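You operate a simulated robot arm through the tools that you are given. There is no shell and no other tool. Be economical: measure what you need, move in short steps, check, and stop when the job is done.

You run a simulated two-armed robot. Do the job below in one go: nothing can be reset, and whatever is moved stays where it is left.

JOB
Bring the red board down and out onto the load table.
Fine: level knob to LOW, press GO, lock the lift before you open the gate, pull the board to the stops; leave the lift locked and the gate open; leave the other boards and the park bolt.

The check looks at the end state, three seconds after you hand in, the way a careful person would. Anything else that was tipped, shoved, dropped, spilled or broken makes it a failure.

ROBOT AND FRAMES
Two 7-joint arms with two-finger parallel grippers on one trunk, on a base that drives. Base frame: it is fixed to the floor where the robot stands at the start and does not move with it; the origin is under the middle of the robot, x ahead of it, y to its left, z up. Units: m, degrees, N and s.
The left shoulder is at the start at [0.06, 0.143, 0.876], the right one opposite. With the tool pointing down near the work surface each hand reaches from about 0.18 to 0.52 m from the robot's upright axis, wherever it stands, measured 20 degrees to its own side. Places, roughly: blue board [0.75, 1, 1.75]; board slot of the lift deck [1, 0.6, 1.3]; level knob [0.8, -0.2, 1.2]; lift deck [1, 0.6, 1.2]; lift gate [0.8, 0.6, 1.2]; lift go button [0.9, -0.4, 1.2]; lift lock lever [0.8, -0.2, 1]; park bolt [0.7, 0.3, 0.8]. Payload 1.57 kg a hand.
The tool frame of a hand sits at the grasp point between the pads (the TCP): z along the fingers, y along the line on which they close. The tips reach 0.03 m beyond it. Largest opening 0.11 m; finger width 0.024, thickness 0.012; the body of the gripper, 0.048 by 0.112 m, starts 0.078 m behind the TCP.
Orientation is told as [roll, pitch, yaw] about the base's x, y, z axes, in that order, counted from this pose: with the fingers straight down and closing along the base's y, the tool's x points along the base's -x, its y along +y and its z along -z.

CONTROLS
- The arms move only by the tool apply_moves. It takes "left_steps", "right_steps" or both (then of equal length, played together; a hand with none holds still); each is a list of rows, each a list of 6 numbers: the shift along the tool's x, y, z in m, then the turn, a rotation vector about the tool's x, y, z in degrees. In form: [[dx, dy, dz, wx, wy, wz], ...]. A call has 1 to 12 rows; each row is the pose to reach, as a shift and turn from the pose commanded when the call began, along the tool's axes at that moment. "left_jaw" and "right_jaw" are, for a hand that has rows, the gripper command, from -1 (shut) to 1 (fully open), values between in proportion, set as the call begins (left out, the last holds). Each row takes 0.2 s and may step no farther than 0.05 m and 8.6 degrees from the row before; otherwise, or with a gripper value out of range, the whole call is refused. A pose out of reach is approached as far as the arm can. The call stops where the force on the tool passes 40 N (or 10 N more than at its start, if that is more) or the arm is blocked; 0.2 s more then pass. Each finger travels about 0.045 m/s and halts on what it meets, pressing with about 27 N; the grip force reading is that of the motor and also rises with nothing between the fingers. The clock runs only during rows and for 0.2 s after the last one: add rows that repeat a pose to give the fingers time. It gives the time, the measured TCP pose, the force on the tool (base axes), the opening and the grip force at its end, in the units of the frame above (readings bear some noise), with the torque about the TCP (base axes, N m) and any sound that the robot's microphone picked up.
- Cameras (640 x 400 px; columns grow to the right, rows downward): "scene" is now at [0.0548, 0.0271, 1.5085]; the picture's right is [0.31, -0.95, 0.00], its down [-0.52, -0.17, -0.84] and it looks along [0.80, 0.26, -0.54] (base axes); focal length 258 px, centre (320, 200). "left" rides on the left gripper at [0.07, -0.016, -0.141] in its tool frame; the picture's right is [0.23, 0.97, 0.00], its down [-0.86, 0.20, -0.48] and it looks along [-0.47, 0.11, 0.88] (tool axes); focal length 222 px, centre (320, 200). "right" rides on the right gripper at [0.07, 0.016, -0.141] in its tool frame; the picture's right is [-0.23, 0.97, 0.00], its down [-0.86, -0.20, -0.48] and it looks along [-0.47, -0.11, 0.88] (tool axes); focal length 222 px, centre (320, 200). There is no depth. A picture from a camera that has moved, and an enlarged one, comes with that camera's place and axes in the base frame and with its lens.
- capture(camera): a new picture of that camera. The clock stands still meanwhile.
- move_column(by): slides the trunk up (or, below 0, down) by that many m; the arms and the scene camera ride with it, the base frame stays. It gives what a move gives, with no picture.
- roll_base(legs): drives the robot by 1 to 6 legs, each [ahead, left, turn to the left] in m, m and degrees, along the robot's own axes; the way and the turn of a leg run together, so that a leg with both is an arc; at most 1.5 m and 180 degrees a leg. The arms and the cameras ride along, it lands a little off, and it stops where it bumps. It gives what a move gives.
- pan_tilt(pan, tilt): turns the head with the scene camera to pan (to the left, within 86 degrees either way) and tilt (down, from -29 to 69), counted from straight ahead of the robot. It gives what a move gives.
- inspect(camera, box): a new picture of the part [left, top, right, bottom] of that camera's present view, enlarged. The clock stands still meanwhile.
- hand_in(): hands the job in; it is judged then, once.

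Go step by step. Nothing tells you exact positions but the pictures and the camera data: compare them with the known pose of the tool, close in by small moves and look again before you grip or let go. The budget is 120 turns and 88 pictures, counting those below and the enlarged ones. Unless the task says otherwise, let go and move clear before handing in, and close with one line.

The tools are called after "Call:" as a command line: name --argument value ..., lists and objects as JSON in quotes. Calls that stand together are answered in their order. apply_moves: Moves the arms, as the interface text tells. Its arguments: {"type":"object","properties":{"left_steps":{"type":"array","items":{"type":"array","items":{"type":"number"}}},"left_jaw":{"type":"number"},"right_steps":{"type":"array","items":{"type":"array","items":{"type":"number"}}},"right_jaw":{"type":"number"}},"required":[]} The other tools are called the same way: move_column (by) slides the trunk up or down; roll_base (legs) drives the base; pan_tilt (pan, tilt) turns the head that bears the scene camera; capture (camera) takes a picture; inspect (camera, box) takes an enlarged picture of a part of a camera's view; hand_in () hands the job in.

At the start:

```text
clock: 0.0
left_position: [0.5838, 0.2548, 0.9997]
left_tcp_rot: [0.0, 0.0, 0.0]
left_contact_force: [0.4, -0.6, -0.3]
left_wrist_torque: [-0.03, -0.04, 0.0]
left_grip_width: 0.1102
left_grasp_force: 0.1
right_position: [0.5891, -0.2434, 0.9995]
right_tcp_rot: [0.0, 0.0, -0.1]
right_contact_force: [0.4, 0.4, -0.6]
right_wrist_torque: [-0.03, -0.01, -0.01]
right_grip_width: 0.11
right_grasp_force: 0.1
trunk travel left (down, up): [-0.474, 0.116]
robot x, y, heading: [0.0046, -0.0013, -0.2]
head pan, tilt: [17.9, 32.9]
```

scene: 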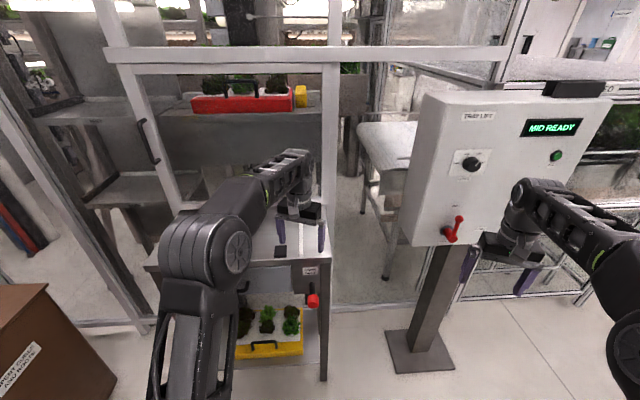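
right: 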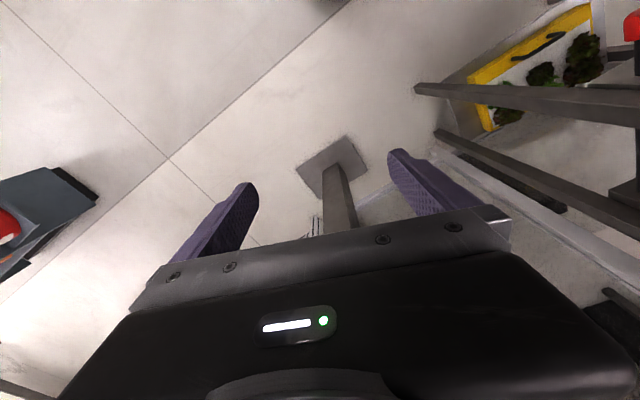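
left: 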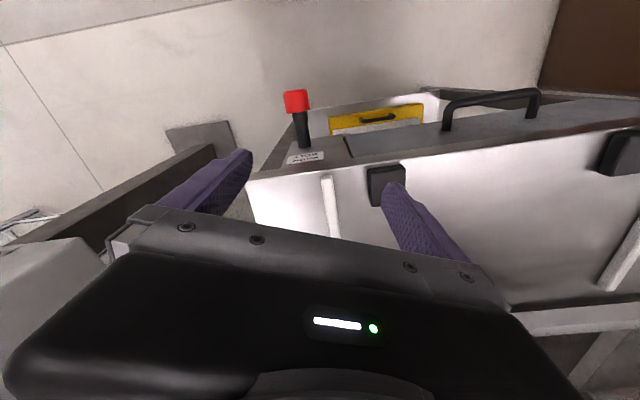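

I see the control panel on the right (display MID READY), the lift with the red board at upper left, and the load table in front. I'll look closer at the panel and the lift.

Call:
inspect --camera "scene" --box '[400, 70, 620, 260]'

Call:
inspect --camera "scene" --box '[80, 0, 380, 200]'

Call:
pan_tilt --pan 25 --tilt 5

Call:
capture --camera "scene"

```text
2.11 times, centred on (510, 165) of scene
camera zoom: at [0.0548, 0.0271, 1.5085], right [0.31, -0.95, 0.0], down [-0.52, -0.17, -0.84], along [0.8, 0.26, -0.54], focal length 543 px, centre (-80, 274)
```

zoom: 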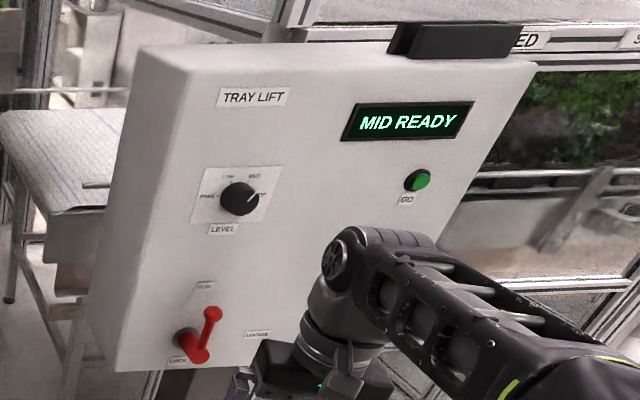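

```text
2.00 times, centred on (230, 100) of scene
camera zoom: at [0.0548, 0.0271, 1.5085], right [0.31, -0.95, 0.0], down [-0.52, -0.17, -0.84], along [0.8, 0.26, -0.54], focal length 516 px, centre (500, 400)
```

zoom: 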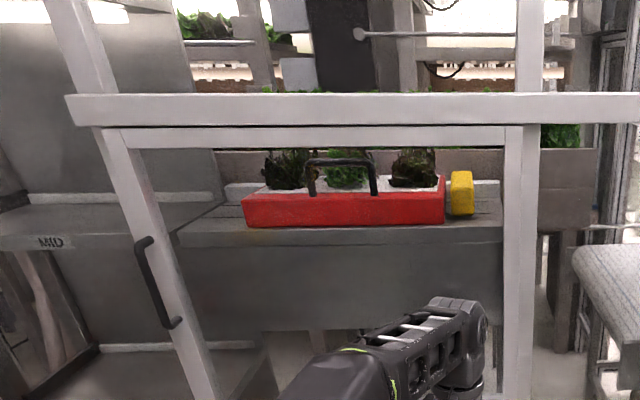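

```text
clock: 0.9
left_position: [0.5857, 0.2562, 1.0002]
left_tcp_rot: [0.0, 0.0, 0.1]
left_contact_force: [0.3, 0.0, 1.9]
left_wrist_torque: [0.02, 0.0, -0.01]
left_grip_width: 0.1099
left_grasp_force: 0.1
right_position: [0.5893, -0.2449, 0.9994]
right_tcp_rot: [0.0, -0.1, 0.0]
right_contact_force: [-0.6, -0.2, 0.9]
right_wrist_torque: [-0.01, -0.03, -0.02]
right_grip_width: 0.11
right_grasp_force: 0.1
trunk travel left (down, up): [-0.474, 0.116]
robot x, y, heading: [0.001, -0.003, 0.1]
head pan, tilt: [25.0, 5.0]
```

```text
82 pictures are left
camera scene: at [0.0532, 0.0385, 1.5533], right [0.42, -0.91, 0.0], down [-0.08, -0.04, -1.0], along [0.9, 0.42, -0.09], focal length 258 px, centre (320, 200)
```

scene: 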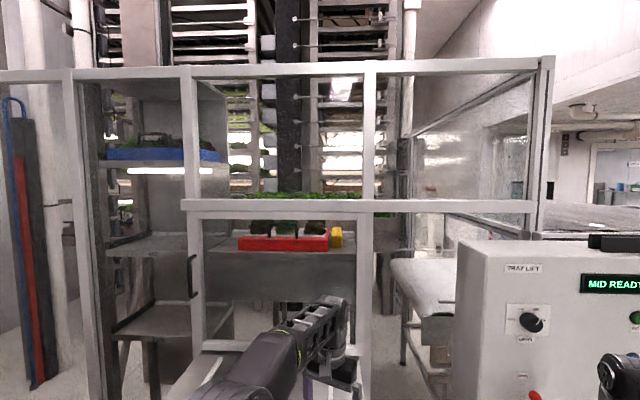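

The panel is a tilted face near x≈0.8. I'll point the right hand forward and view the panel with both cameras.

Call:
apply_moves --right_steps '[[0, 0, 0, 0, -8.5, 0], [0, 0, 0, 0, -17, 0], [0, 0, 0, 0, -25.5, 0], [0, 0, 0, 0, -34, 0], [0, 0, 0, 0, -42.5, 0], [0, 0, 0, 0, -51, 0], [0, 0, 0, 0, -59.5, 0], [0, 0, 0, 0, -68, 0], [0, 0, 0, 0, -76, 0], [0, 0, 0, 0, -83, 0], [0, 0, 0, 0, -90, 0], [0, 0, 0, 0, -90, 0]]'

Call:
pan_tilt --pan -15 --tilt 20

Call:
capture --camera "scene"

Call:
capture --camera "right"

```text
clock: 3.5
left_position: [0.5816, 0.2577, 1.0032]
left_tcp_rot: [0.0, -0.2, 0.0]
left_contact_force: [-0.9, 0.4, 0.1]
left_wrist_torque: [-0.03, -0.07, -0.01]
left_grip_width: 0.1098
left_grasp_force: 0.0
right_position: [0.5811, -0.2511, 1.0592]
right_tcp_rot: [-26.3, -71.1, 24.4]
right_contact_force: [-1.1, -0.9, -0.6]
right_wrist_torque: [0.0, -0.01, -0.01]
right_grip_width: 0.1099
right_grasp_force: 0.1
right hand out of reach, approached as far as the arm can: row 7, 8, 9, 10, 11, 12
trunk travel left (down, up): [-0.474, 0.116]
robot x, y, heading: [-0.0013, 0.0011, 0.1]
head pan, tilt: [25.0, 5.0]
```

```text
clock: 4.6
left_position: [0.5853, 0.2577, 1.0002]
left_tcp_rot: [-0.1, 0.0, 0.0]
left_contact_force: [0.1, 0.3, 0.3]
left_wrist_torque: [0.04, 0.05, 0.01]
left_grip_width: 0.1103
left_grasp_force: 0.1
right_position: [0.5838, -0.2535, 1.0568]
right_tcp_rot: [-25.4, -70.7, 23.6]
right_contact_force: [-0.1, 0.8, 0.6]
right_wrist_torque: [0.0, 0.0, 0.01]
right_grip_width: 0.1098
right_grasp_force: 0.1
trunk travel left (down, up): [-0.474, 0.116]
robot x, y, heading: [-0.0007, 0.0042, -0.1]
head pan, tilt: [-15.0, 20.0]
```

```text
81 pictures are left
camera scene: at [0.0598, -0.0244, 1.5291], right [-0.26, -0.97, 0.0], down [-0.33, 0.09, -0.94], along [0.91, -0.24, -0.34], focal length 258 px, centre (320, 200)
```

scene: 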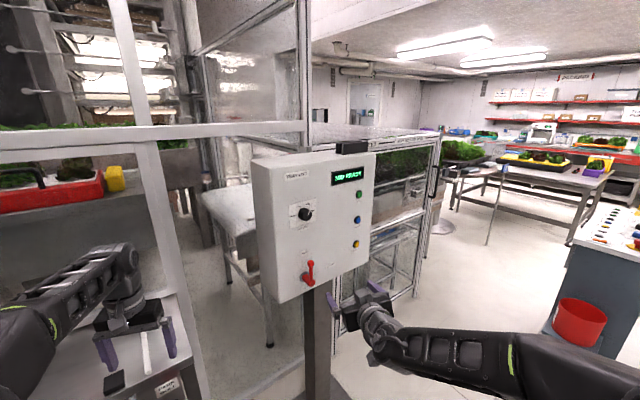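

```text
80 pictures are left
camera right: at [0.4277, -0.2392, 1.0302], right [0.08, 0.99, 0.08], down [-0.2, -0.06, 0.98], along [0.98, -0.09, 0.19], focal length 222 px, centre (320, 200)
```

right: 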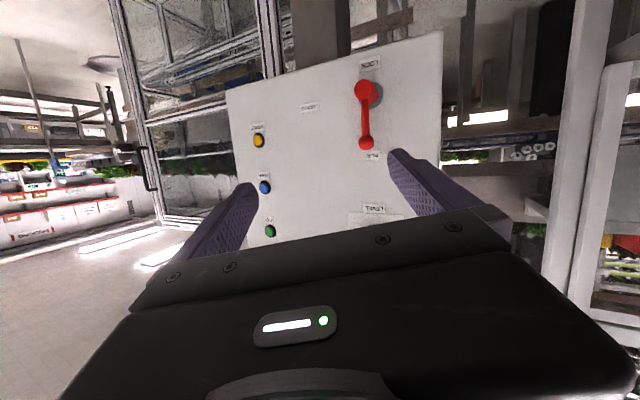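

Three buttons are on the panel (green, blue, yellow) plus knob and lever. I'll zoom for labels.

Call:
inspect --camera "scene" --box '[240, 140, 400, 310]'

Call:
inspect --camera "right" --box '[210, 30, 450, 240]'

```text
2.35 times, centred on (320, 225) of scene
camera zoom: at [0.0598, -0.0244, 1.5291], right [-0.26, -0.97, 0.0], down [-0.33, 0.09, -0.94], along [0.91, -0.24, -0.34], focal length 607 px, centre (320, 141)
```

zoom: 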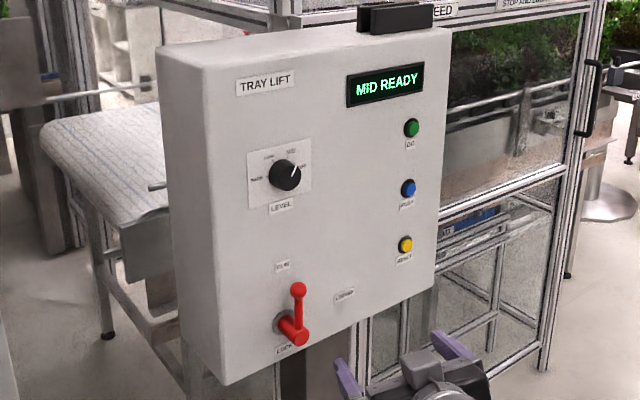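

```text
1.90 times, centred on (330, 135) of right
camera zoom: at [0.4277, -0.2392, 1.0302], right [0.08, 0.99, 0.08], down [-0.2, -0.06, 0.98], along [0.98, -0.09, 0.19], focal length 423 px, centre (301, 324)
```

zoom: 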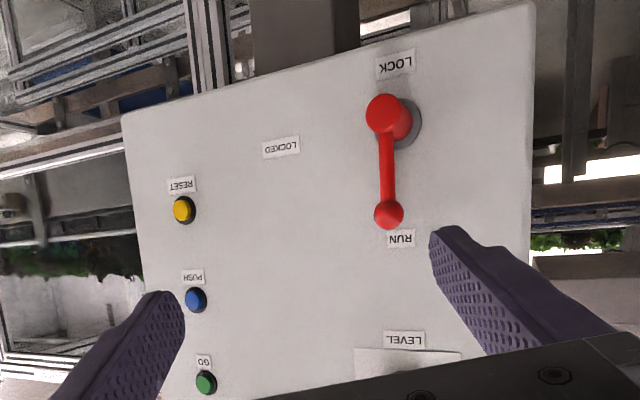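

Triangulated: GO ≈(0.953,-0.422,1.202), knob ≈(0.816,-0.178,1.20), lever ball ≈(0.818,-0.193,1.011), pivot z≈0.927; the panel faces along yaw ≈24°. I'll retract the left hand a bit and drive to stand square to the panel.

Call:
apply_moves --left_steps '[[0.04, 0, -0.03, 0, 0, 0], [0.08, 0, -0.06, 0, 0, 0], [0.12, 0, -0.09, 0, 0, 0], [0.12, 0, -0.09, 0, 0, 0]]'

Call:
roll_base --legs '[[0, -0.49, 0], [0.12, 0, 0], [0, 0, 24]]'

Call:
move_column --by 0.11

Call:
pan_tilt --pan 0 --tilt 30

Call:
capture --camera "scene"

```text
clock: 5.6
left_position: [0.4652, 0.264, 1.0724]
left_tcp_rot: [0.8, -1.9, 0.6]
left_contact_force: [0.8, 0.5, -0.9]
left_wrist_torque: [0.02, 0.09, -0.02]
left_grip_width: 0.1101
left_grasp_force: 0.1
left hand out of reach, approached as far as the arm can: row 2, 3, 4
right_position: [0.5869, -0.2549, 1.0554]
right_tcp_rot: [-25.4, -70.8, 23.5]
right_contact_force: [-0.4, -0.8, -0.6]
right_wrist_torque: [0.03, -0.01, 0.06]
right_grip_width: 0.1103
right_grasp_force: 0.1
trunk travel left (down, up): [-0.474, 0.116]
robot x, y, heading: [0.0005, -0.0021, 0.1]
head pan, tilt: [-15.0, 20.0]
```

```text
clock: 10.6
left_position: [0.435, -0.0699, 1.0742]
left_tcp_rot: [0.7, -2.1, 24.5]
left_contact_force: [-0.2, -0.3, -0.7]
left_wrist_torque: [0.01, 0.02, 0.0]
left_grip_width: 0.1098
left_grasp_force: 0.1
right_position: [0.7555, -0.4972, 1.059]
right_tcp_rot: [-25.9, -70.9, 47.9]
right_contact_force: [0.7, -0.7, -0.3]
right_wrist_torque: [0.02, 0.0, 0.04]
right_grip_width: 0.11
right_grasp_force: 0.0
trunk travel left (down, up): [-0.474, 0.116]
robot x, y, heading: [0.1204, -0.5046, 23.7]
head pan, tilt: [-15.0, 20.0]
```

```text
clock: 12.0
left_position: [0.435, -0.0703, 1.1833]
left_tcp_rot: [0.7, -2.0, 24.7]
left_contact_force: [-0.1, -0.1, 0.0]
left_wrist_torque: [0.0, -0.01, 0.01]
left_grip_width: 0.1101
left_grasp_force: 0.2
right_position: [0.7554, -0.496, 1.1681]
right_tcp_rot: [-25.9, -70.9, 48.0]
right_contact_force: [0.8, 0.0, -0.7]
right_wrist_torque: [0.0, 0.01, 0.01]
right_grip_width: 0.1098
right_grasp_force: 0.3
trunk travel left (down, up): [-0.584, 0.006]
robot x, y, heading: [0.1155, -0.502, 23.7]
head pan, tilt: [-15.0, 20.0]
```

```text
clock: 12.8
left_position: [0.4361, -0.071, 1.1832]
left_tcp_rot: [0.8, -2.0, 24.6]
left_contact_force: [0.3, 0.4, 0.1]
left_wrist_torque: [0.02, 0.0, 0.03]
left_grip_width: 0.1099
left_grasp_force: 0.1
right_position: [0.7541, -0.4961, 1.1675]
right_tcp_rot: [-25.8, -70.8, 48.1]
right_contact_force: [1.1, -0.2, -0.1]
right_wrist_torque: [0.01, -0.01, -0.04]
right_grip_width: 0.1101
right_grasp_force: 0.0
trunk travel left (down, up): [-0.584, 0.006]
robot x, y, heading: [0.1177, -0.504, 23.8]
head pan, tilt: [0.0, 30.0]
```

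```text
77 pictures are left
camera scene: at [0.1743, -0.477, 1.623], right [0.4, -0.91, 0.0], down [-0.46, -0.2, -0.87], along [0.79, 0.35, -0.5], focal length 258 px, centre (320, 200)
```

scene: 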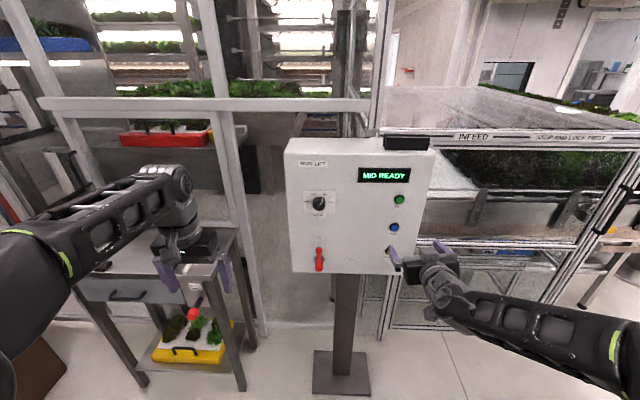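

I'm square to the panel. Now I'll bring the right hand to a pose in front of the knob, pointing straight at the panel.

Call:
apply_moves --right_steps '[[-0.0134, 0.037, 0.01, -0.24, -2.5, 1.16], [-0.0268, 0.074, 0.02, -0.5, -5, 2.3], [-0.04, 0.111, 0.03, -0.73, -7.5, 3.5], [-0.0535, 0.148, 0.04, -1, -10, 4.6], [-0.067, 0.185, 0.05, -1.2, -12.4, 5.8], [-0.08, 0.221, 0.059, -1.5, -15, 7], [-0.0937, 0.2584, 0.0692, -1.7, -17.4, 8.1], [-0.0937, 0.2584, 0.0692, -1.7, -17.4, 8.1]]'

Call:
capture --camera "right"

Call:
capture --camera "scene"

```text
clock: 14.6
left_position: [0.4349, -0.0715, 1.1838]
left_tcp_rot: [0.6, -2.1, 24.6]
left_contact_force: [0.5, -0.5, 0.5]
left_wrist_torque: [-0.02, -0.03, 0.0]
left_grip_width: 0.1101
left_grasp_force: 0.1
right_position: [0.7361, -0.2153, 1.1989]
right_tcp_rot: [162.5, -89.8, -138.7]
right_contact_force: [-0.8, 0.7, -0.8]
right_wrist_torque: [0.02, 0.01, -0.02]
right_grip_width: 0.1101
right_grasp_force: 0.1
trunk travel left (down, up): [-0.584, 0.006]
robot x, y, heading: [0.1199, -0.5003, 24.0]
head pan, tilt: [0.0, 30.0]
```

```text
76 pictures are left
camera right: at [0.6005, -0.2574, 1.1291], right [-0.39, 0.89, 0.23], down [-0.36, -0.38, 0.85], along [0.85, 0.25, 0.47], focal length 222 px, centre (320, 200)
```

right: 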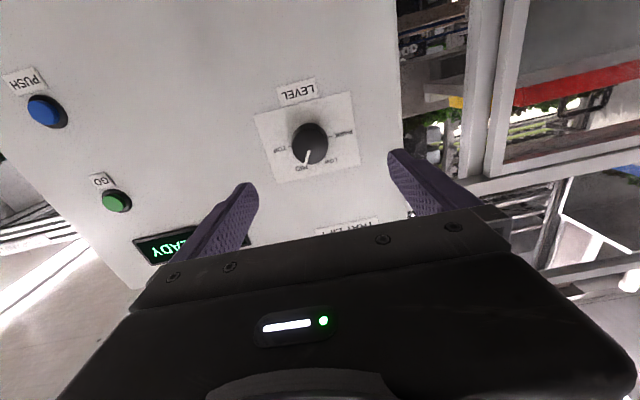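

```text
75 pictures are left
camera scene: at [0.174, -0.4777, 1.623], right [0.41, -0.91, 0.0], down [-0.46, -0.2, -0.87], along [0.79, 0.35, -0.5], focal length 258 px, centre (320, 200)
```

scene: 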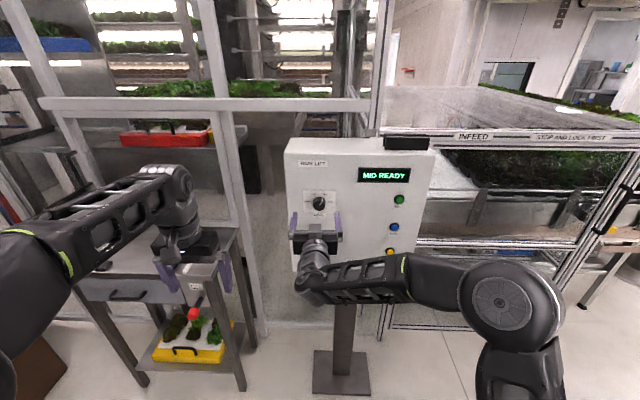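

Call:
inspect --camera "right" --box '[240, 70, 400, 200]'

```text
3.08 times, centred on (320, 135) of right
camera zoom: at [0.6005, -0.2574, 1.1291], right [-0.39, 0.89, 0.23], down [-0.36, -0.38, 0.85], along [0.85, 0.25, 0.47], focal length 684 px, centre (320, 400)
```

zoom: 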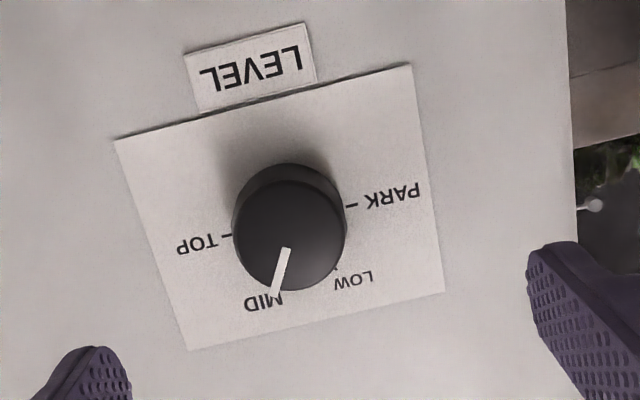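

The knob points to MID; PARK/LOW/MID/TOP are 60° apart. I'll advance around the knob and look before gripping.

Call:
apply_moves --right_steps '[[0.005, -0.003, 0.025, 0, 0, 0], [0.009, -0.006, 0.05, 0, 0, 0], [0.009, -0.006, 0.068, 0, 0, 0], [0.009, -0.006, 0.068, 0, 0, 0]]' --right_jaw 0.3

Call:
capture --camera "right"

```text
clock: 15.6
left_position: [0.4349, -0.0714, 1.1832]
left_tcp_rot: [0.7, -2.0, 24.6]
left_contact_force: [0.7, 0.3, -0.2]
left_wrist_torque: [-0.01, 0.0, 0.03]
left_grip_width: 0.1098
left_grasp_force: 0.1
right_position: [0.8028, -0.192, 1.1898]
right_tcp_rot: [165.9, -89.8, -142.0]
right_contact_force: [-0.1, 0.3, -0.5]
right_wrist_torque: [-0.01, -0.02, 0.0]
right_grip_width: 0.0715
right_grasp_force: 0.0
trunk travel left (down, up): [-0.584, 0.006]
robot x, y, heading: [0.1198, -0.5021, 23.9]
head pan, tilt: [0.0, 30.0]
```

```text
73 pictures are left
camera right: at [0.6666, -0.2353, 1.1199], right [-0.39, 0.89, 0.23], down [-0.36, -0.38, 0.85], along [0.85, 0.25, 0.47], focal length 222 px, centre (320, 200)
```

right: 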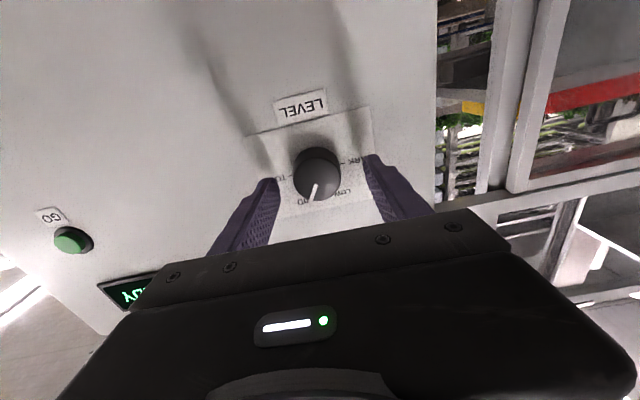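

The knob is centred between the tips, about at the tip plane. I'll go 11 mm deeper and close.

Call:
apply_moves --right_steps '[[0, -0.004, 0.006, 0, 0, 0], [0, -0.004, 0.012, 0, 0, 0], [0, -0.004, 0.012, 0, 0, 0]]' --right_jaw 0.3

Call:
apply_moves --right_steps '[[0, 0, 0, 0, 0, 0], [0, 0, 0, 0, 0, 0], [0, 0, 0, 0, 0, 0], [0, 0, 0, 0, 0, 0], [0, 0, 0, 0, 0, 0]]' --right_jaw -0.6

Call:
capture --camera "right"

```text
clock: 16.4
left_position: [0.4349, -0.0702, 1.1834]
left_tcp_rot: [0.8, -2.0, 24.5]
left_contact_force: [0.4, 0.2, -0.5]
left_wrist_torque: [-0.04, -0.01, 0.0]
left_grip_width: 0.1101
left_grasp_force: 0.1
right_position: [0.8133, -0.1921, 1.1896]
right_tcp_rot: [167.5, -89.9, -143.8]
right_contact_force: [-0.3, 0.1, 0.7]
right_wrist_torque: [0.01, -0.02, 0.03]
right_grip_width: 0.0713
right_grasp_force: 0.1
trunk travel left (down, up): [-0.584, 0.006]
robot x, y, heading: [0.1174, -0.5011, 23.8]
head pan, tilt: [0.0, 30.0]
```

```text
clock: 17.6
left_position: [0.4361, -0.071, 1.1829]
left_tcp_rot: [0.6, -2.0, 24.6]
left_contact_force: [-0.8, -0.2, -0.4]
left_wrist_torque: [-0.01, 0.04, 0.03]
left_grip_width: 0.11
left_grasp_force: 0.0
right_position: [0.8134, -0.1917, 1.1913]
right_tcp_rot: [172.7, -89.9, -148.8]
right_contact_force: [-1.4, 2.8, 0.3]
right_wrist_torque: [0.01, 0.04, 0.22]
right_grip_width: 0.0406
right_grasp_force: 42.7
trunk travel left (down, up): [-0.584, 0.006]
robot x, y, heading: [0.1157, -0.5024, 23.8]
head pan, tilt: [0.0, 30.0]
```

```text
72 pictures are left
camera right: at [0.6776, -0.234, 1.12], right [-0.4, 0.89, 0.23], down [-0.36, -0.38, 0.85], along [0.85, 0.26, 0.47], focal length 222 px, centre (320, 200)
```

right: 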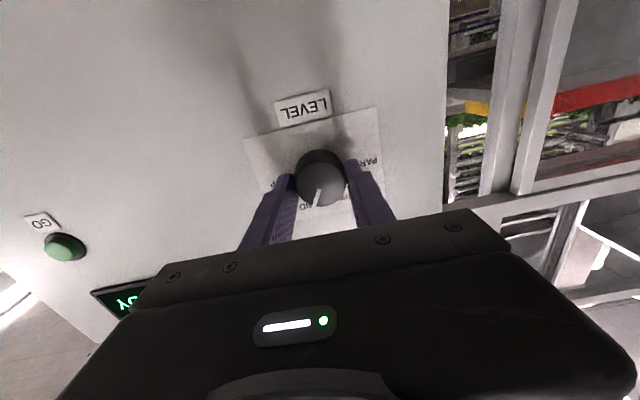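

Grip is good. Turning the knob 60° counter-clockwise to LOW.

Call:
apply_moves --right_steps '[[0, 0, 0, 0, 0, -7.5], [0, 0, 0, 0, 0, -15], [0, 0, 0, 0, 0, -22.5], [0, 0, 0, 0, 0, -30], [0, 0, 0, 0, 0, -37.5], [0, 0, 0, 0, 0, -45], [0, 0, 0, 0, 0, -52.5], [0, 0, 0, 0, 0, -60], [0, 0, 0, 0, 0, -60]]'

Call:
capture --camera "right"

```text
clock: 19.6
left_position: [0.4362, -0.0698, 1.1835]
left_tcp_rot: [0.6, -2.0, 24.6]
left_contact_force: [0.1, 0.4, -0.3]
left_wrist_torque: [0.01, -0.01, 0.02]
left_grip_width: 0.1099
left_grasp_force: 0.0
right_position: [0.8126, -0.1904, 1.1896]
right_tcp_rot: [-90.2, -29.8, 114.0]
right_contact_force: [0.1, 5.7, 0.8]
right_wrist_torque: [-0.04, 0.0, -0.1]
right_grip_width: 0.0398
right_grasp_force: 45.1
trunk travel left (down, up): [-0.584, 0.006]
robot x, y, heading: [0.1198, -0.5024, 24.1]
head pan, tilt: [0.0, 30.0]
```

```text
71 pictures are left
camera right: at [0.7048, -0.2965, 1.1407], right [-0.27, 0.62, -0.73], down [-0.7, 0.39, 0.6], along [0.66, 0.68, 0.33], focal length 222 px, centre (320, 200)
```

right: 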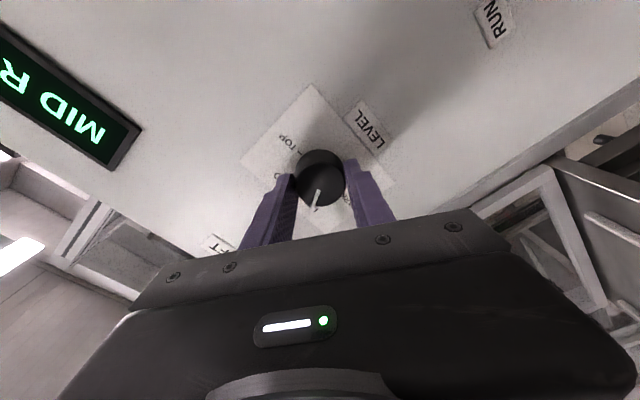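

The knob followed. I'll release, back out, and check.

Call:
apply_moves --right_steps '[[0, 0, 0, 0, 0, 0], [0, 0, 0, 0, 0, 0], [0, 0, 0, 0, 0, 0]]' --right_jaw 0.2

Call:
apply_moves --right_steps '[[0, 0, -0.04, 0, 0, 0], [0, 0, -0.08, 0, 0, 0], [0, 0, -0.1, 0, 0, 8], [0, 0, -0.1, 0, 0, 16], [0, 0, -0.1, 0, 0, 24], [0, 0, -0.1, 0, 0, 32], [0, 0, -0.1, 0, 0, 40], [0, 0, -0.1, 0, 0, 48], [0, 0, -0.1, 0, 0, 56], [0, 0, -0.1, 0, 0, 60], [0, 0, -0.1, 0, 0, 60]]'

Call:
capture --camera "right"

```text
clock: 20.4
left_position: [0.4348, -0.07, 1.1838]
left_tcp_rot: [0.7, -1.9, 24.7]
left_contact_force: [0.0, -0.5, 0.1]
left_wrist_torque: [0.03, -0.03, 0.02]
left_grip_width: 0.11
left_grasp_force: 0.0
right_position: [0.813, -0.1922, 1.1908]
right_tcp_rot: [-90.2, -30.0, 113.9]
right_contact_force: [-0.3, 0.5, 0.3]
right_wrist_torque: [-0.02, -0.01, 0.02]
right_grip_width: 0.0661
right_grasp_force: 0.2
trunk travel left (down, up): [-0.584, 0.006]
robot x, y, heading: [0.1205, -0.5004, 24.0]
head pan, tilt: [0.0, 30.0]
```

```text
clock: 22.8
left_position: [0.4342, -0.0706, 1.1827]
left_tcp_rot: [0.7, -2.1, 24.6]
left_contact_force: [0.3, -0.5, -0.1]
left_wrist_torque: [0.02, -0.01, 0.01]
left_grip_width: 0.1101
left_grasp_force: 0.1
right_position: [0.7226, -0.2314, 1.1906]
right_tcp_rot: [136.9, -89.8, -113.1]
right_contact_force: [-0.7, 0.3, -1.2]
right_wrist_torque: [0.0, -0.01, -0.01]
right_grip_width: 0.0658
right_grasp_force: 0.0
trunk travel left (down, up): [-0.584, 0.006]
robot x, y, heading: [0.1189, -0.4993, 23.6]
head pan, tilt: [0.0, 30.0]
```

```text
70 pictures are left
camera right: at [0.5859, -0.2739, 1.1201], right [-0.39, 0.89, 0.23], down [-0.36, -0.38, 0.85], along [0.85, 0.25, 0.47], focal length 222 px, centre (320, 200)
```

right: 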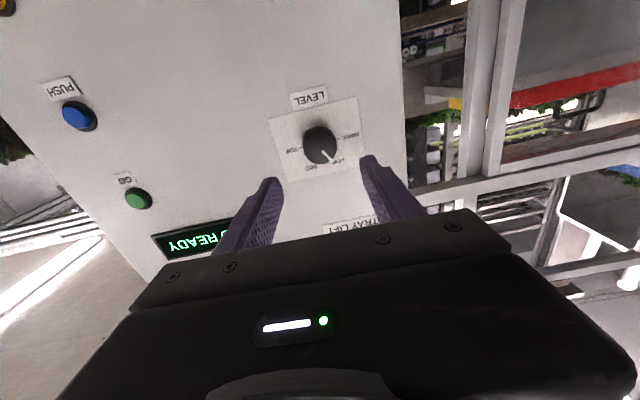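

The knob reads LOW. Next, closed fingers in front of the green GO button.

Call:
apply_moves --right_steps '[[-0.002, -0.045, 0, 0, 0, 0], [-0.004, -0.09, 0, 0, 0, 0], [-0.006, -0.135, 0.0, 0, 0, 0], [-0.008, -0.18, 0.0, 0, 0, 0], [-0.01, -0.22, 0.02, 0, 0, 0], [-0.012, -0.262, 0.04, 0, 0, 0], [-0.012, -0.262, 0.06, 0, 0, 0], [-0.012, -0.262, 0.06, 0, 0, 0]]' --right_jaw -1

Call:
inspect --camera "right" --box '[220, 80, 420, 240]'

```text
clock: 24.6
left_position: [0.4355, -0.0707, 1.1834]
left_tcp_rot: [0.7, -2.0, 24.5]
left_contact_force: [-0.4, 0.3, -0.9]
left_wrist_torque: [0.02, -0.03, -0.03]
left_grip_width: 0.1099
left_grasp_force: 0.1
right_position: [0.7959, -0.3886, 1.2143]
right_tcp_rot: [29.6, -88.9, -5.8]
right_contact_force: [0.2, 0.5, -0.9]
right_wrist_torque: [-0.01, -0.02, 0.0]
right_grip_width: 0.0
right_grasp_force: 20.8
right hand out of reach, approached as far as the arm can: row 4, 5, 6, 7, 8
trunk travel left (down, up): [-0.584, 0.006]
robot x, y, heading: [0.1202, -0.5041, 23.9]
head pan, tilt: [0.0, 30.0]
```

```text
2.50 times, centred on (320, 160) of right
camera zoom: at [0.6581, -0.4315, 1.1472], right [-0.39, 0.89, 0.24], down [-0.34, -0.38, 0.86], along [0.86, 0.25, 0.45], focal length 555 px, centre (320, 300)
```

zoom: 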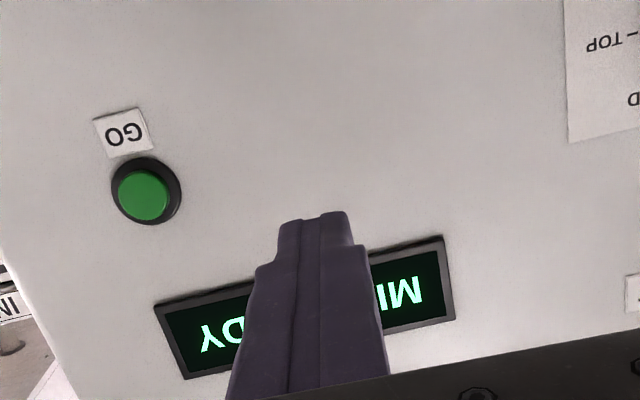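

The arm is near a limit; I'll shift the base 0.12 m right along the panel and let the arm settle.

Call:
roll_base --legs '[[0, -0.12, 0]]'

Call:
apply_moves --right_steps '[[0, 0.03, -0.02, 0, 0, 0], [0, 0.03, -0.02, 0, 0, 0]]'

Call:
inspect --camera "right" --box '[220, 80, 420, 240]'

```text
clock: 25.8
left_position: [0.4823, -0.1804, 1.1824]
left_tcp_rot: [0.7, -2.0, 24.7]
left_contact_force: [0.3, -0.6, -0.2]
left_wrist_torque: [0.05, 0.03, -0.02]
left_grip_width: 0.1101
left_grasp_force: 0.1
right_position: [0.8441, -0.4982, 1.2138]
right_tcp_rot: [33.3, -88.9, -9.3]
right_contact_force: [1.1, -0.1, 0.1]
right_wrist_torque: [0.03, -0.01, 0.03]
right_grip_width: 0.0002
right_grasp_force: 21.6
trunk travel left (down, up): [-0.584, 0.006]
robot x, y, heading: [0.1694, -0.6064, 24.0]
head pan, tilt: [0.0, 30.0]
```

```text
clock: 26.4
left_position: [0.4831, -0.18, 1.1824]
left_tcp_rot: [0.6, -2.0, 24.7]
left_contact_force: [0.1, -0.1, -0.1]
left_wrist_torque: [0.0, -0.05, 0.0]
left_grip_width: 0.1102
left_grasp_force: 0.0
right_position: [0.8159, -0.478, 1.2141]
right_tcp_rot: [30.3, -88.8, -6.5]
right_contact_force: [0.1, -0.6, 0.4]
right_wrist_torque: [-0.01, -0.03, 0.0]
right_grip_width: 0.0
right_grasp_force: 21.0
trunk travel left (down, up): [-0.584, 0.006]
robot x, y, heading: [0.1659, -0.6101, 23.9]
head pan, tilt: [0.0, 30.0]
```

```text
2.50 times, centred on (320, 160) of right
camera zoom: at [0.6781, -0.5204, 1.1469], right [-0.39, 0.89, 0.24], down [-0.34, -0.38, 0.86], along [0.86, 0.26, 0.45], focal length 555 px, centre (320, 300)
```

zoom: 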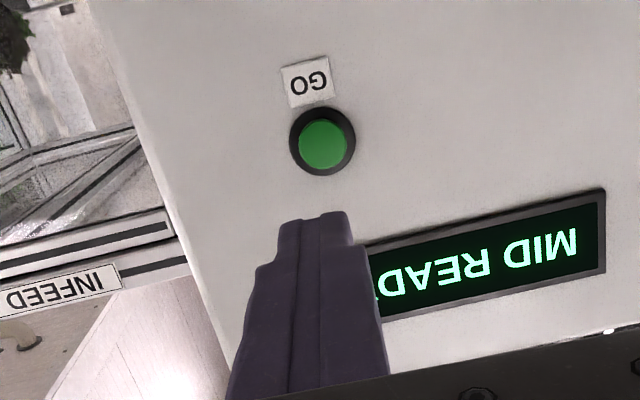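

Call:
apply_moves --right_steps '[[0.009, 0.004, 0.04, 0, 0, 0], [0.009, 0.004, 0.08, 0, 0, 0], [0.009, 0.004, 0.1, 0, 0, 0], [0.009, 0.004, 0.1, 0, 0, 0]]'

Call:
capture --camera "right"

```text
clock: 27.4
left_position: [0.4832, -0.179, 1.1843]
left_tcp_rot: [0.7, -2.1, 24.6]
left_contact_force: [-0.3, 0.0, -2.1]
left_wrist_torque: [0.03, -0.02, -0.01]
left_grip_width: 0.1102
left_grasp_force: 0.1
right_position: [0.8997, -0.4342, 1.2044]
right_tcp_rot: [29.1, -88.9, -5.1]
right_contact_force: [-0.6, 0.6, -0.6]
right_wrist_torque: [-0.03, 0.05, -0.02]
right_grip_width: 0.0
right_grasp_force: 21.0
trunk travel left (down, up): [-0.584, 0.006]
robot x, y, heading: [0.1676, -0.6104, 24.2]
head pan, tilt: [0.0, 30.0]
```

```text
67 pictures are left
camera right: at [0.7636, -0.4759, 1.1368], right [-0.39, 0.89, 0.24], down [-0.34, -0.38, 0.86], along [0.86, 0.26, 0.45], focal length 222 px, centre (320, 200)
```

right: 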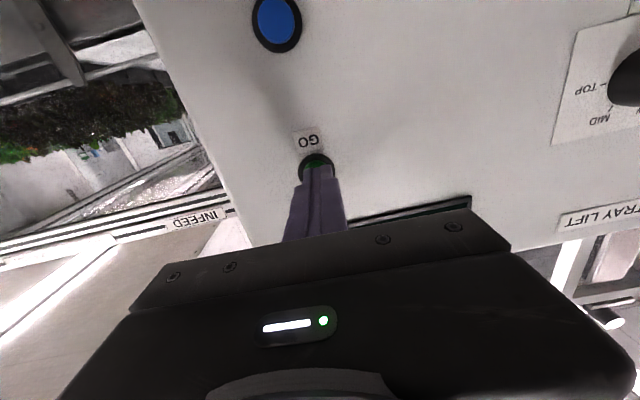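

Lined up with GO. Pressing forward in small steps, then backing off.

Call:
apply_moves --right_steps '[[0.001, 0.001, 0.008, 0, 0, 0], [0.001, 0.001, 0.014, 0, 0, 0], [0.001, 0.001, 0.02, 0, 0, 0], [0.001, 0.001, 0.025, 0, 0, 0], [0.001, 0.001, 0.03, 0, 0, 0], [0.001, 0.001, 0.035, 0, 0, 0]]'

Call:
apply_moves --right_steps '[[0, 0, -0.05, 0, 0, 0], [0, 0, -0.1, 0, 0, 0], [0, 0, -0.1, 0, 0, 0]]'

Call:
capture --camera "scene"

```text
clock: 28.4
left_position: [0.479, -0.1823, 1.1854]
left_tcp_rot: [0.7, -2.3, 24.6]
left_contact_force: [0.6, -0.4, -0.3]
left_wrist_torque: [0.0, -0.04, 0.01]
left_grip_width: 0.1098
left_grasp_force: 0.0
right_position: [0.9166, -0.4266, 1.2035]
right_tcp_rot: [26.7, -88.9, -2.7]
right_contact_force: [-24.1, -13.6, 1.2]
right_wrist_torque: [0.18, -0.25, -0.2]
right_grip_width: 0.0003
right_grasp_force: 21.5
trunk travel left (down, up): [-0.584, 0.006]
robot x, y, heading: [0.1675, -0.611, 24.0]
head pan, tilt: [0.0, 30.0]
heard: click
stopped in row 4 (right hand): the force on the tool passed its limit at 48 N (the readings are from after the stop); the commanded pose is now the measured one
```

```text
clock: 29.2
left_position: [0.4836, -0.1789, 1.1829]
left_tcp_rot: [0.7, -2.0, 24.6]
left_contact_force: [-0.3, -0.9, 0.1]
left_wrist_torque: [0.02, 0.02, 0.04]
left_grip_width: 0.1102
left_grasp_force: 0.0
right_position: [0.8313, -0.4626, 1.2033]
right_tcp_rot: [21.9, -88.5, 2.1]
right_contact_force: [0.3, -0.4, -0.1]
right_wrist_torque: [0.03, -0.04, 0.01]
right_grip_width: 0.0
right_grasp_force: 21.2
trunk travel left (down, up): [-0.584, 0.006]
robot x, y, heading: [0.1683, -0.6076, 24.1]
head pan, tilt: [0.0, 30.0]
```

```text
66 pictures are left
camera scene: at [0.2227, -0.5855, 1.6229], right [0.41, -0.91, 0.0], down [-0.46, -0.2, -0.87], along [0.79, 0.35, -0.5], focal length 258 px, centre (320, 200)
```

scene: 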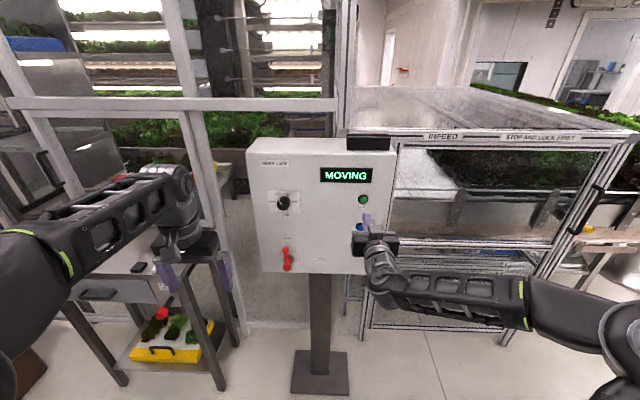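

It shows MOVING. Meanwhile I'll shift the base back left and lower the trunk toward lever height.

Call:
roll_base --legs '[[-0.03, 0.14, 0]]'

Call:
move_column --by -0.15

Call:
capture --camera "scene"

Call:
capture --camera "right"

```text
clock: 30.5
left_position: [0.3972, -0.0622, 1.1827]
left_tcp_rot: [0.6, -2.0, 24.7]
left_contact_force: [0.2, -0.4, -0.4]
left_wrist_torque: [-0.03, -0.01, 0.01]
left_grip_width: 0.1099
left_grasp_force: 0.1
right_position: [0.7469, -0.3474, 1.2037]
right_tcp_rot: [19.7, -88.6, 4.3]
right_contact_force: [0.5, 0.3, -0.6]
right_wrist_torque: [0.01, 0.01, -0.07]
right_grip_width: 0.0001
right_grasp_force: 21.6
trunk travel left (down, up): [-0.584, 0.006]
robot x, y, heading: [0.082, -0.4959, 24.1]
head pan, tilt: [0.0, 30.0]
```

```text
clock: 32.3
left_position: [0.3995, -0.0646, 1.0336]
left_tcp_rot: [0.7, -2.1, 24.6]
left_contact_force: [0.8, 1.6, 0.9]
left_wrist_torque: [0.0, 0.01, 0.01]
left_grip_width: 0.1101
left_grasp_force: 0.0
right_position: [0.7467, -0.3484, 1.053]
right_tcp_rot: [22.4, -88.7, 1.6]
right_contact_force: [-0.3, -0.1, 0.5]
right_wrist_torque: [0.01, 0.0, -0.02]
right_grip_width: 0.0002
right_grasp_force: 21.2
trunk travel left (down, up): [-0.434, 0.156]
robot x, y, heading: [0.0817, -0.4946, 23.7]
head pan, tilt: [0.0, 30.0]
```

```text
65 pictures are left
camera scene: at [0.1378, -0.4698, 1.4731], right [0.41, -0.91, 0.0], down [-0.46, -0.2, -0.87], along [0.79, 0.35, -0.5], focal length 258 px, centre (320, 200)
```

scene: 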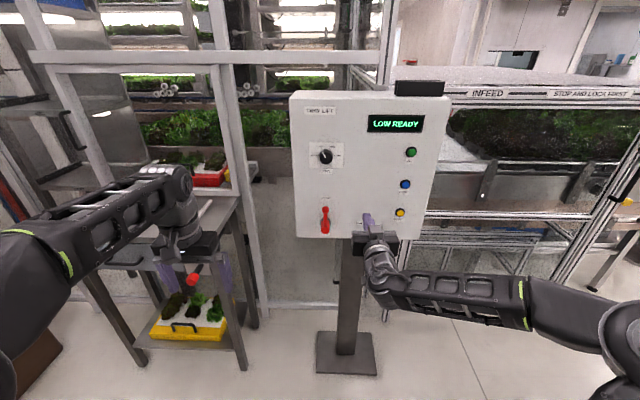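

```text
64 pictures are left
camera right: at [0.6088, -0.3906, 0.9876], right [-0.39, 0.89, 0.24], down [-0.34, -0.38, 0.86], along [0.86, 0.26, 0.45], focal length 222 px, centre (320, 200)
```

right: 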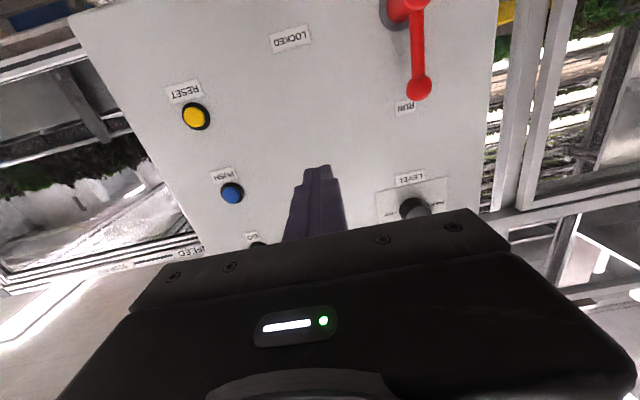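

LOW READY. Moving the closed fingers to the left of the lever ball, still short of it.

Call:
apply_moves --right_steps '[[0.014, 0.043, 0, 0, 0, 0], [0.028, 0.086, 0, 0, 0, 0], [0.042, 0.129, 0, 0, 0, 0], [0.057, 0.172, 0, 0, 0, 0], [0.057, 0.172, 0, 0, 0, 0], [0.057, 0.172, 0, 0, 0, 0]]'

Call:
capture --camera "right"

Call:
inspect --camera "scene" --box '[240, 60, 460, 260]'

```text
clock: 33.7
left_position: [0.3989, -0.0624, 1.0335]
left_tcp_rot: [0.6, -1.9, 24.6]
left_contact_force: [0.3, 0.4, 0.0]
left_wrist_torque: [0.01, 0.0, 0.01]
left_grip_width: 0.1101
left_grasp_force: 0.1
right_position: [0.6754, -0.1905, 0.9989]
right_tcp_rot: [22.1, -88.6, 1.9]
right_contact_force: [0.6, 0.3, 0.1]
right_wrist_torque: [0.01, 0.04, -0.01]
right_grip_width: 0.0
right_grasp_force: 21.3
trunk travel left (down, up): [-0.434, 0.156]
robot x, y, heading: [0.083, -0.4938, 23.9]
head pan, tilt: [0.0, 30.0]
```

```text
63 pictures are left
camera right: at [0.5367, -0.2326, 0.9327], right [-0.39, 0.89, 0.24], down [-0.34, -0.38, 0.86], along [0.86, 0.26, 0.44], focal length 222 px, centre (320, 200)
```

right: 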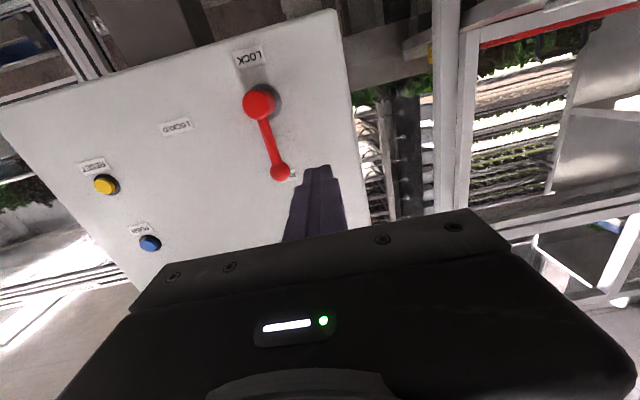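

```text
2.00 times, centred on (350, 160) of scene
camera zoom: at [0.1379, -0.4697, 1.473], right [0.41, -0.91, 0.0], down [-0.46, -0.2, -0.87], along [0.79, 0.35, -0.5], focal length 516 px, centre (260, 280)
```

zoom: 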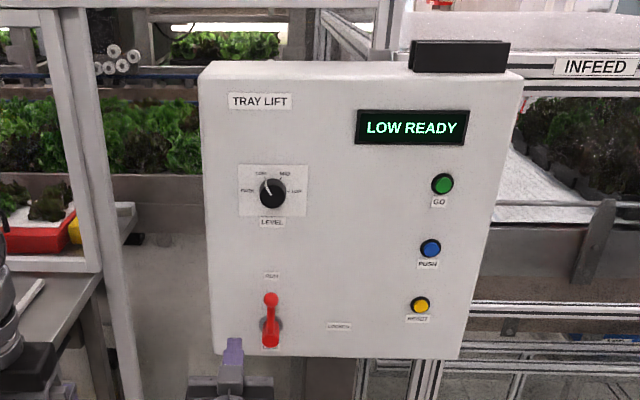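

Lever ball is at ≈(lat .504, z 1.015), pivot z .930, radius .085. Fingers go in to the left of it, short of the panel.

Call:
apply_moves --right_steps '[[0.002, 0, 0.04, 0, 0, 0], [0.004, 0, 0.08, 0, 0, 0], [0.004, 0, 0.112, 0, 0, 0], [0.004, 0, 0.112, 0, 0, 0]]'

Call:
capture --camera "right"

```text
clock: 34.7
left_position: [0.3984, -0.0632, 1.034]
left_tcp_rot: [0.7, -2.1, 24.6]
left_contact_force: [-0.4, 0.4, -0.1]
left_wrist_torque: [-0.02, 0.0, -0.02]
left_grip_width: 0.1101
left_grasp_force: 0.1
right_position: [0.7777, -0.1438, 0.9925]
right_tcp_rot: [22.3, -88.6, 1.8]
right_contact_force: [1.2, 0.0, -0.4]
right_wrist_torque: [-0.01, -0.01, 0.02]
right_grip_width: 0.0
right_grasp_force: 21.5
trunk travel left (down, up): [-0.434, 0.156]
robot x, y, heading: [0.0862, -0.4957, 24.0]
head pan, tilt: [0.0, 30.0]
```

```text
61 pictures are left
camera right: at [0.64, -0.1861, 0.9253], right [-0.39, 0.89, 0.24], down [-0.33, -0.38, 0.86], along [0.86, 0.26, 0.44], focal length 222 px, centre (320, 200)
```

right: 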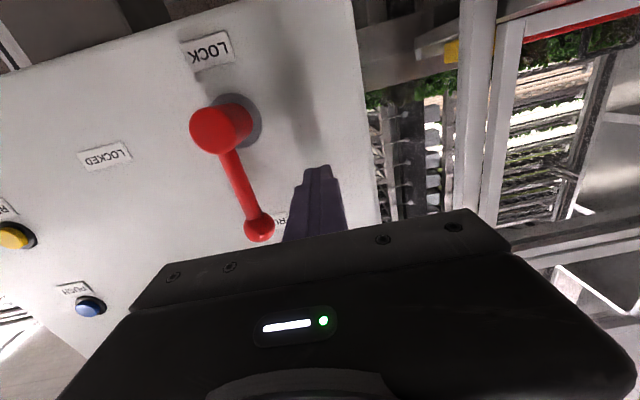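

Good position. Now sweep along an arc to push the lever clockwise to LOCKED.

Call:
apply_moves --right_steps '[[0.0025, -0.0253, 0.002, 0, 0, 0], [0.0025, -0.0373, 0.002, 0, 0, 0], [0, -0.0534, 0.002, 0, 0, 0], [0.0015, -0.0697, 0.002, 0, 0, 0], [0.0074, -0.085, 0.002, 0, 0, 0], [0.0169, -0.0983, 0.002, 0, 0, 0], [0.0296, -0.1086, 0.002, 0, 0, 0], [0.0445, -0.1153, 0.002, 0, 0, 0], [0.0485, -0.1153, 0.002, 0, 0, 0], [0.0485, -0.1153, 0.002, 0, 0, 0]]'

Call:
capture --camera "right"

```text
clock: 36.9
left_position: [0.3955, -0.0634, 1.0344]
left_tcp_rot: [0.5, -2.3, 24.7]
left_contact_force: [0.0, 0.4, -1.0]
left_wrist_torque: [0.04, -0.01, 0.01]
left_grip_width: 0.1101
left_grasp_force: 0.1
right_position: [0.8229, -0.246, 0.952]
right_tcp_rot: [65.9, -89.3, -42.0]
right_contact_force: [2.8, 10.6, 34.2]
right_wrist_torque: [0.28, -0.31, 0.28]
right_grip_width: 0.0
right_grasp_force: 21.5
trunk travel left (down, up): [-0.434, 0.156]
robot x, y, heading: [0.0839, -0.4936, 23.9]
head pan, tilt: [0.0, 30.0]
```

```text
60 pictures are left
camera right: at [0.6868, -0.2889, 0.8835], right [-0.39, 0.89, 0.24], down [-0.35, -0.38, 0.86], along [0.85, 0.25, 0.46], focal length 222 px, centre (320, 200)
```

right: 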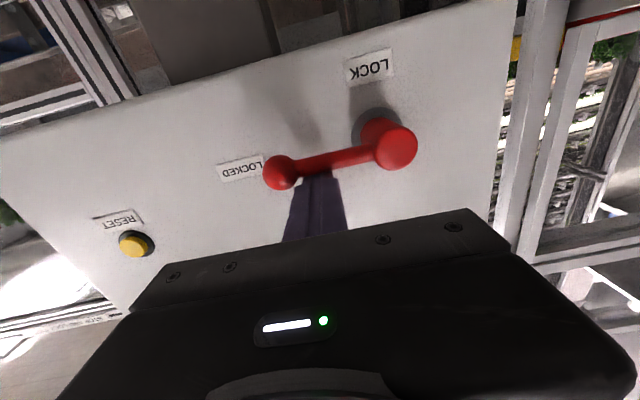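

The lever now lies against its stop at LOCKED. I'll lift off, withdraw and check the display.

Call:
apply_moves --right_steps '[[-0.02, 0, 0, 0, 0, 0], [-0.03, 0, -0.04, 0, 0, 0], [-0.03, 0, -0.09, 0, 0, 0], [-0.03, -0.05, -0.12, 0, 0, 0], [-0.03, -0.09, -0.12, 0, 0, 0], [-0.03, -0.09, -0.12, 0, 0, 0]]'

Call:
capture --camera "scene"

Call:
inspect --camera "scene" --box '[240, 60, 460, 260]'

```text
refused: row 4 steps farther than a row can; nothing moved
```

```text
59 pictures are left
camera scene: at [0.1344, -0.4696, 1.4736], right [0.41, -0.91, 0.0], down [-0.45, -0.2, -0.87], along [0.79, 0.35, -0.5], focal length 258 px, centre (320, 200)
```

scene: 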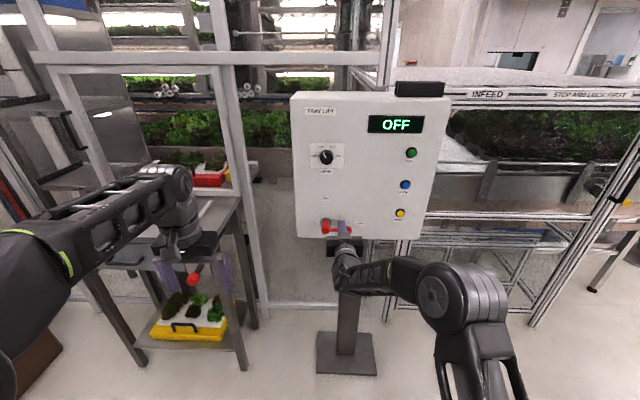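

```text
2.00 times, centred on (350, 160) of scene
camera zoom: at [0.1344, -0.4696, 1.4736], right [0.41, -0.91, 0.0], down [-0.45, -0.2, -0.87], along [0.79, 0.35, -0.5], focal length 516 px, centre (260, 280)
```

zoom: 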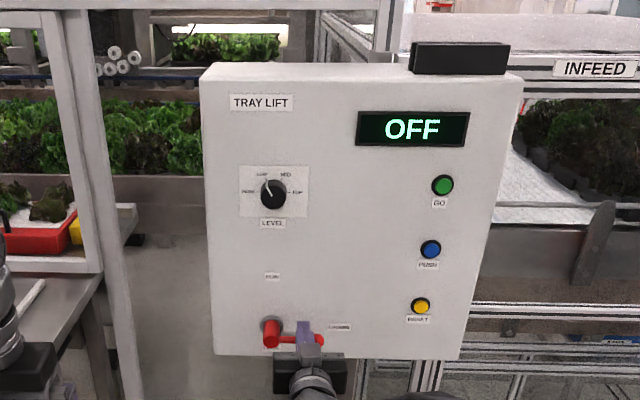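

The display reads OFF (locked). I withdraw the hand, then move toward the gate side.

Call:
apply_moves --right_steps '[[-0.02, 0, 0, 0, 0, 0], [-0.03, 0, -0.04, 0, 0, 0], [-0.03, 0, -0.08, 0, 0, 0], [-0.03, 0, -0.12, 0, 0, 0], [-0.03, -0.045, -0.14, 0, 0, 0], [-0.03, -0.08, -0.15, 0, 0, 0], [-0.03, -0.08, -0.15, 0, 0, 0]]'

Call:
roll_base --legs '[[-0.1, 0, 0], [0, 0, -24], [0, 0.65, 0]]'

Call:
pan_tilt --pan 20 --tilt 25

Call:
capture --camera "scene"

```text
clock: 38.5
left_position: [0.3983, -0.0641, 1.0331]
left_tcp_rot: [0.7, -2.0, 24.6]
left_contact_force: [0.9, -0.6, -0.3]
left_wrist_torque: [0.02, -0.01, -0.01]
left_grip_width: 0.11
left_grasp_force: 0.0
right_position: [0.7161, -0.3226, 0.9756]
right_tcp_rot: [22.2, -88.6, 1.9]
right_contact_force: [-0.4, 0.1, 0.4]
right_wrist_torque: [0.01, -0.02, 0.03]
right_grip_width: 0.0
right_grasp_force: 21.5
right hand out of reach, approached as far as the arm can: row 5, 6, 7
trunk travel left (down, up): [-0.434, 0.156]
robot x, y, heading: [0.0831, -0.4929, 24.0]
head pan, tilt: [0.0, 30.0]
```

```text
clock: 44.1
left_position: [0.4606, 0.3844, 1.0341]
left_tcp_rot: [0.5, -1.9, 0.4]
left_contact_force: [0.3, 0.2, 0.3]
left_wrist_torque: [-0.05, -0.02, 0.01]
left_grip_width: 0.1102
left_grasp_force: 0.1
right_position: [0.6445, 0.0168, 0.9768]
right_tcp_rot: [21.8, -88.5, -21.8]
right_contact_force: [0.2, 0.8, 0.6]
right_wrist_torque: [0.01, 0.03, 0.04]
right_grip_width: 0.0002
right_grasp_force: 21.4
trunk travel left (down, up): [-0.434, 0.156]
robot x, y, heading: [-0.0064, 0.1213, 0.1]
head pan, tilt: [0.0, 30.0]
```

```text
clock: 45.0
left_position: [0.46, 0.3838, 1.0338]
left_tcp_rot: [0.8, -2.0, 0.4]
left_contact_force: [0.3, -0.8, -0.6]
left_wrist_torque: [0.0, -0.02, -0.04]
left_grip_width: 0.1098
left_grasp_force: 0.0
right_position: [0.6445, 0.0173, 0.9762]
right_tcp_rot: [22.5, -88.6, -22.7]
right_contact_force: [-0.7, -0.2, -0.2]
right_wrist_torque: [-0.02, -0.02, 0.02]
right_grip_width: 0.0
right_grasp_force: 21.2
trunk travel left (down, up): [-0.434, 0.156]
robot x, y, heading: [-0.0049, 0.1197, -0.3]
head pan, tilt: [20.0, 25.0]
```

```text
57 pictures are left
camera scene: at [0.0518, 0.1517, 1.481], right [0.34, -0.94, 0.0], down [-0.4, -0.14, -0.91], along [0.85, 0.3, -0.42], focal length 258 px, centre (320, 200)
```

scene: 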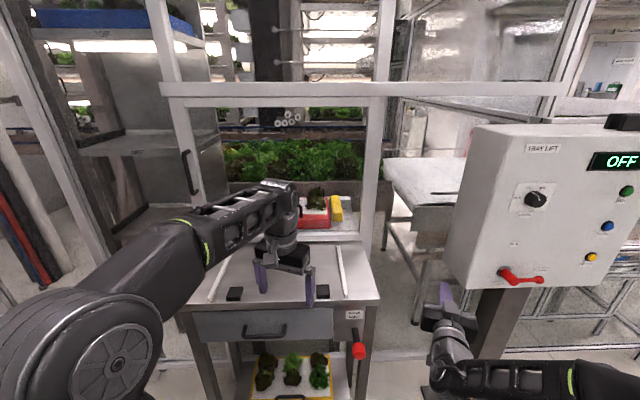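

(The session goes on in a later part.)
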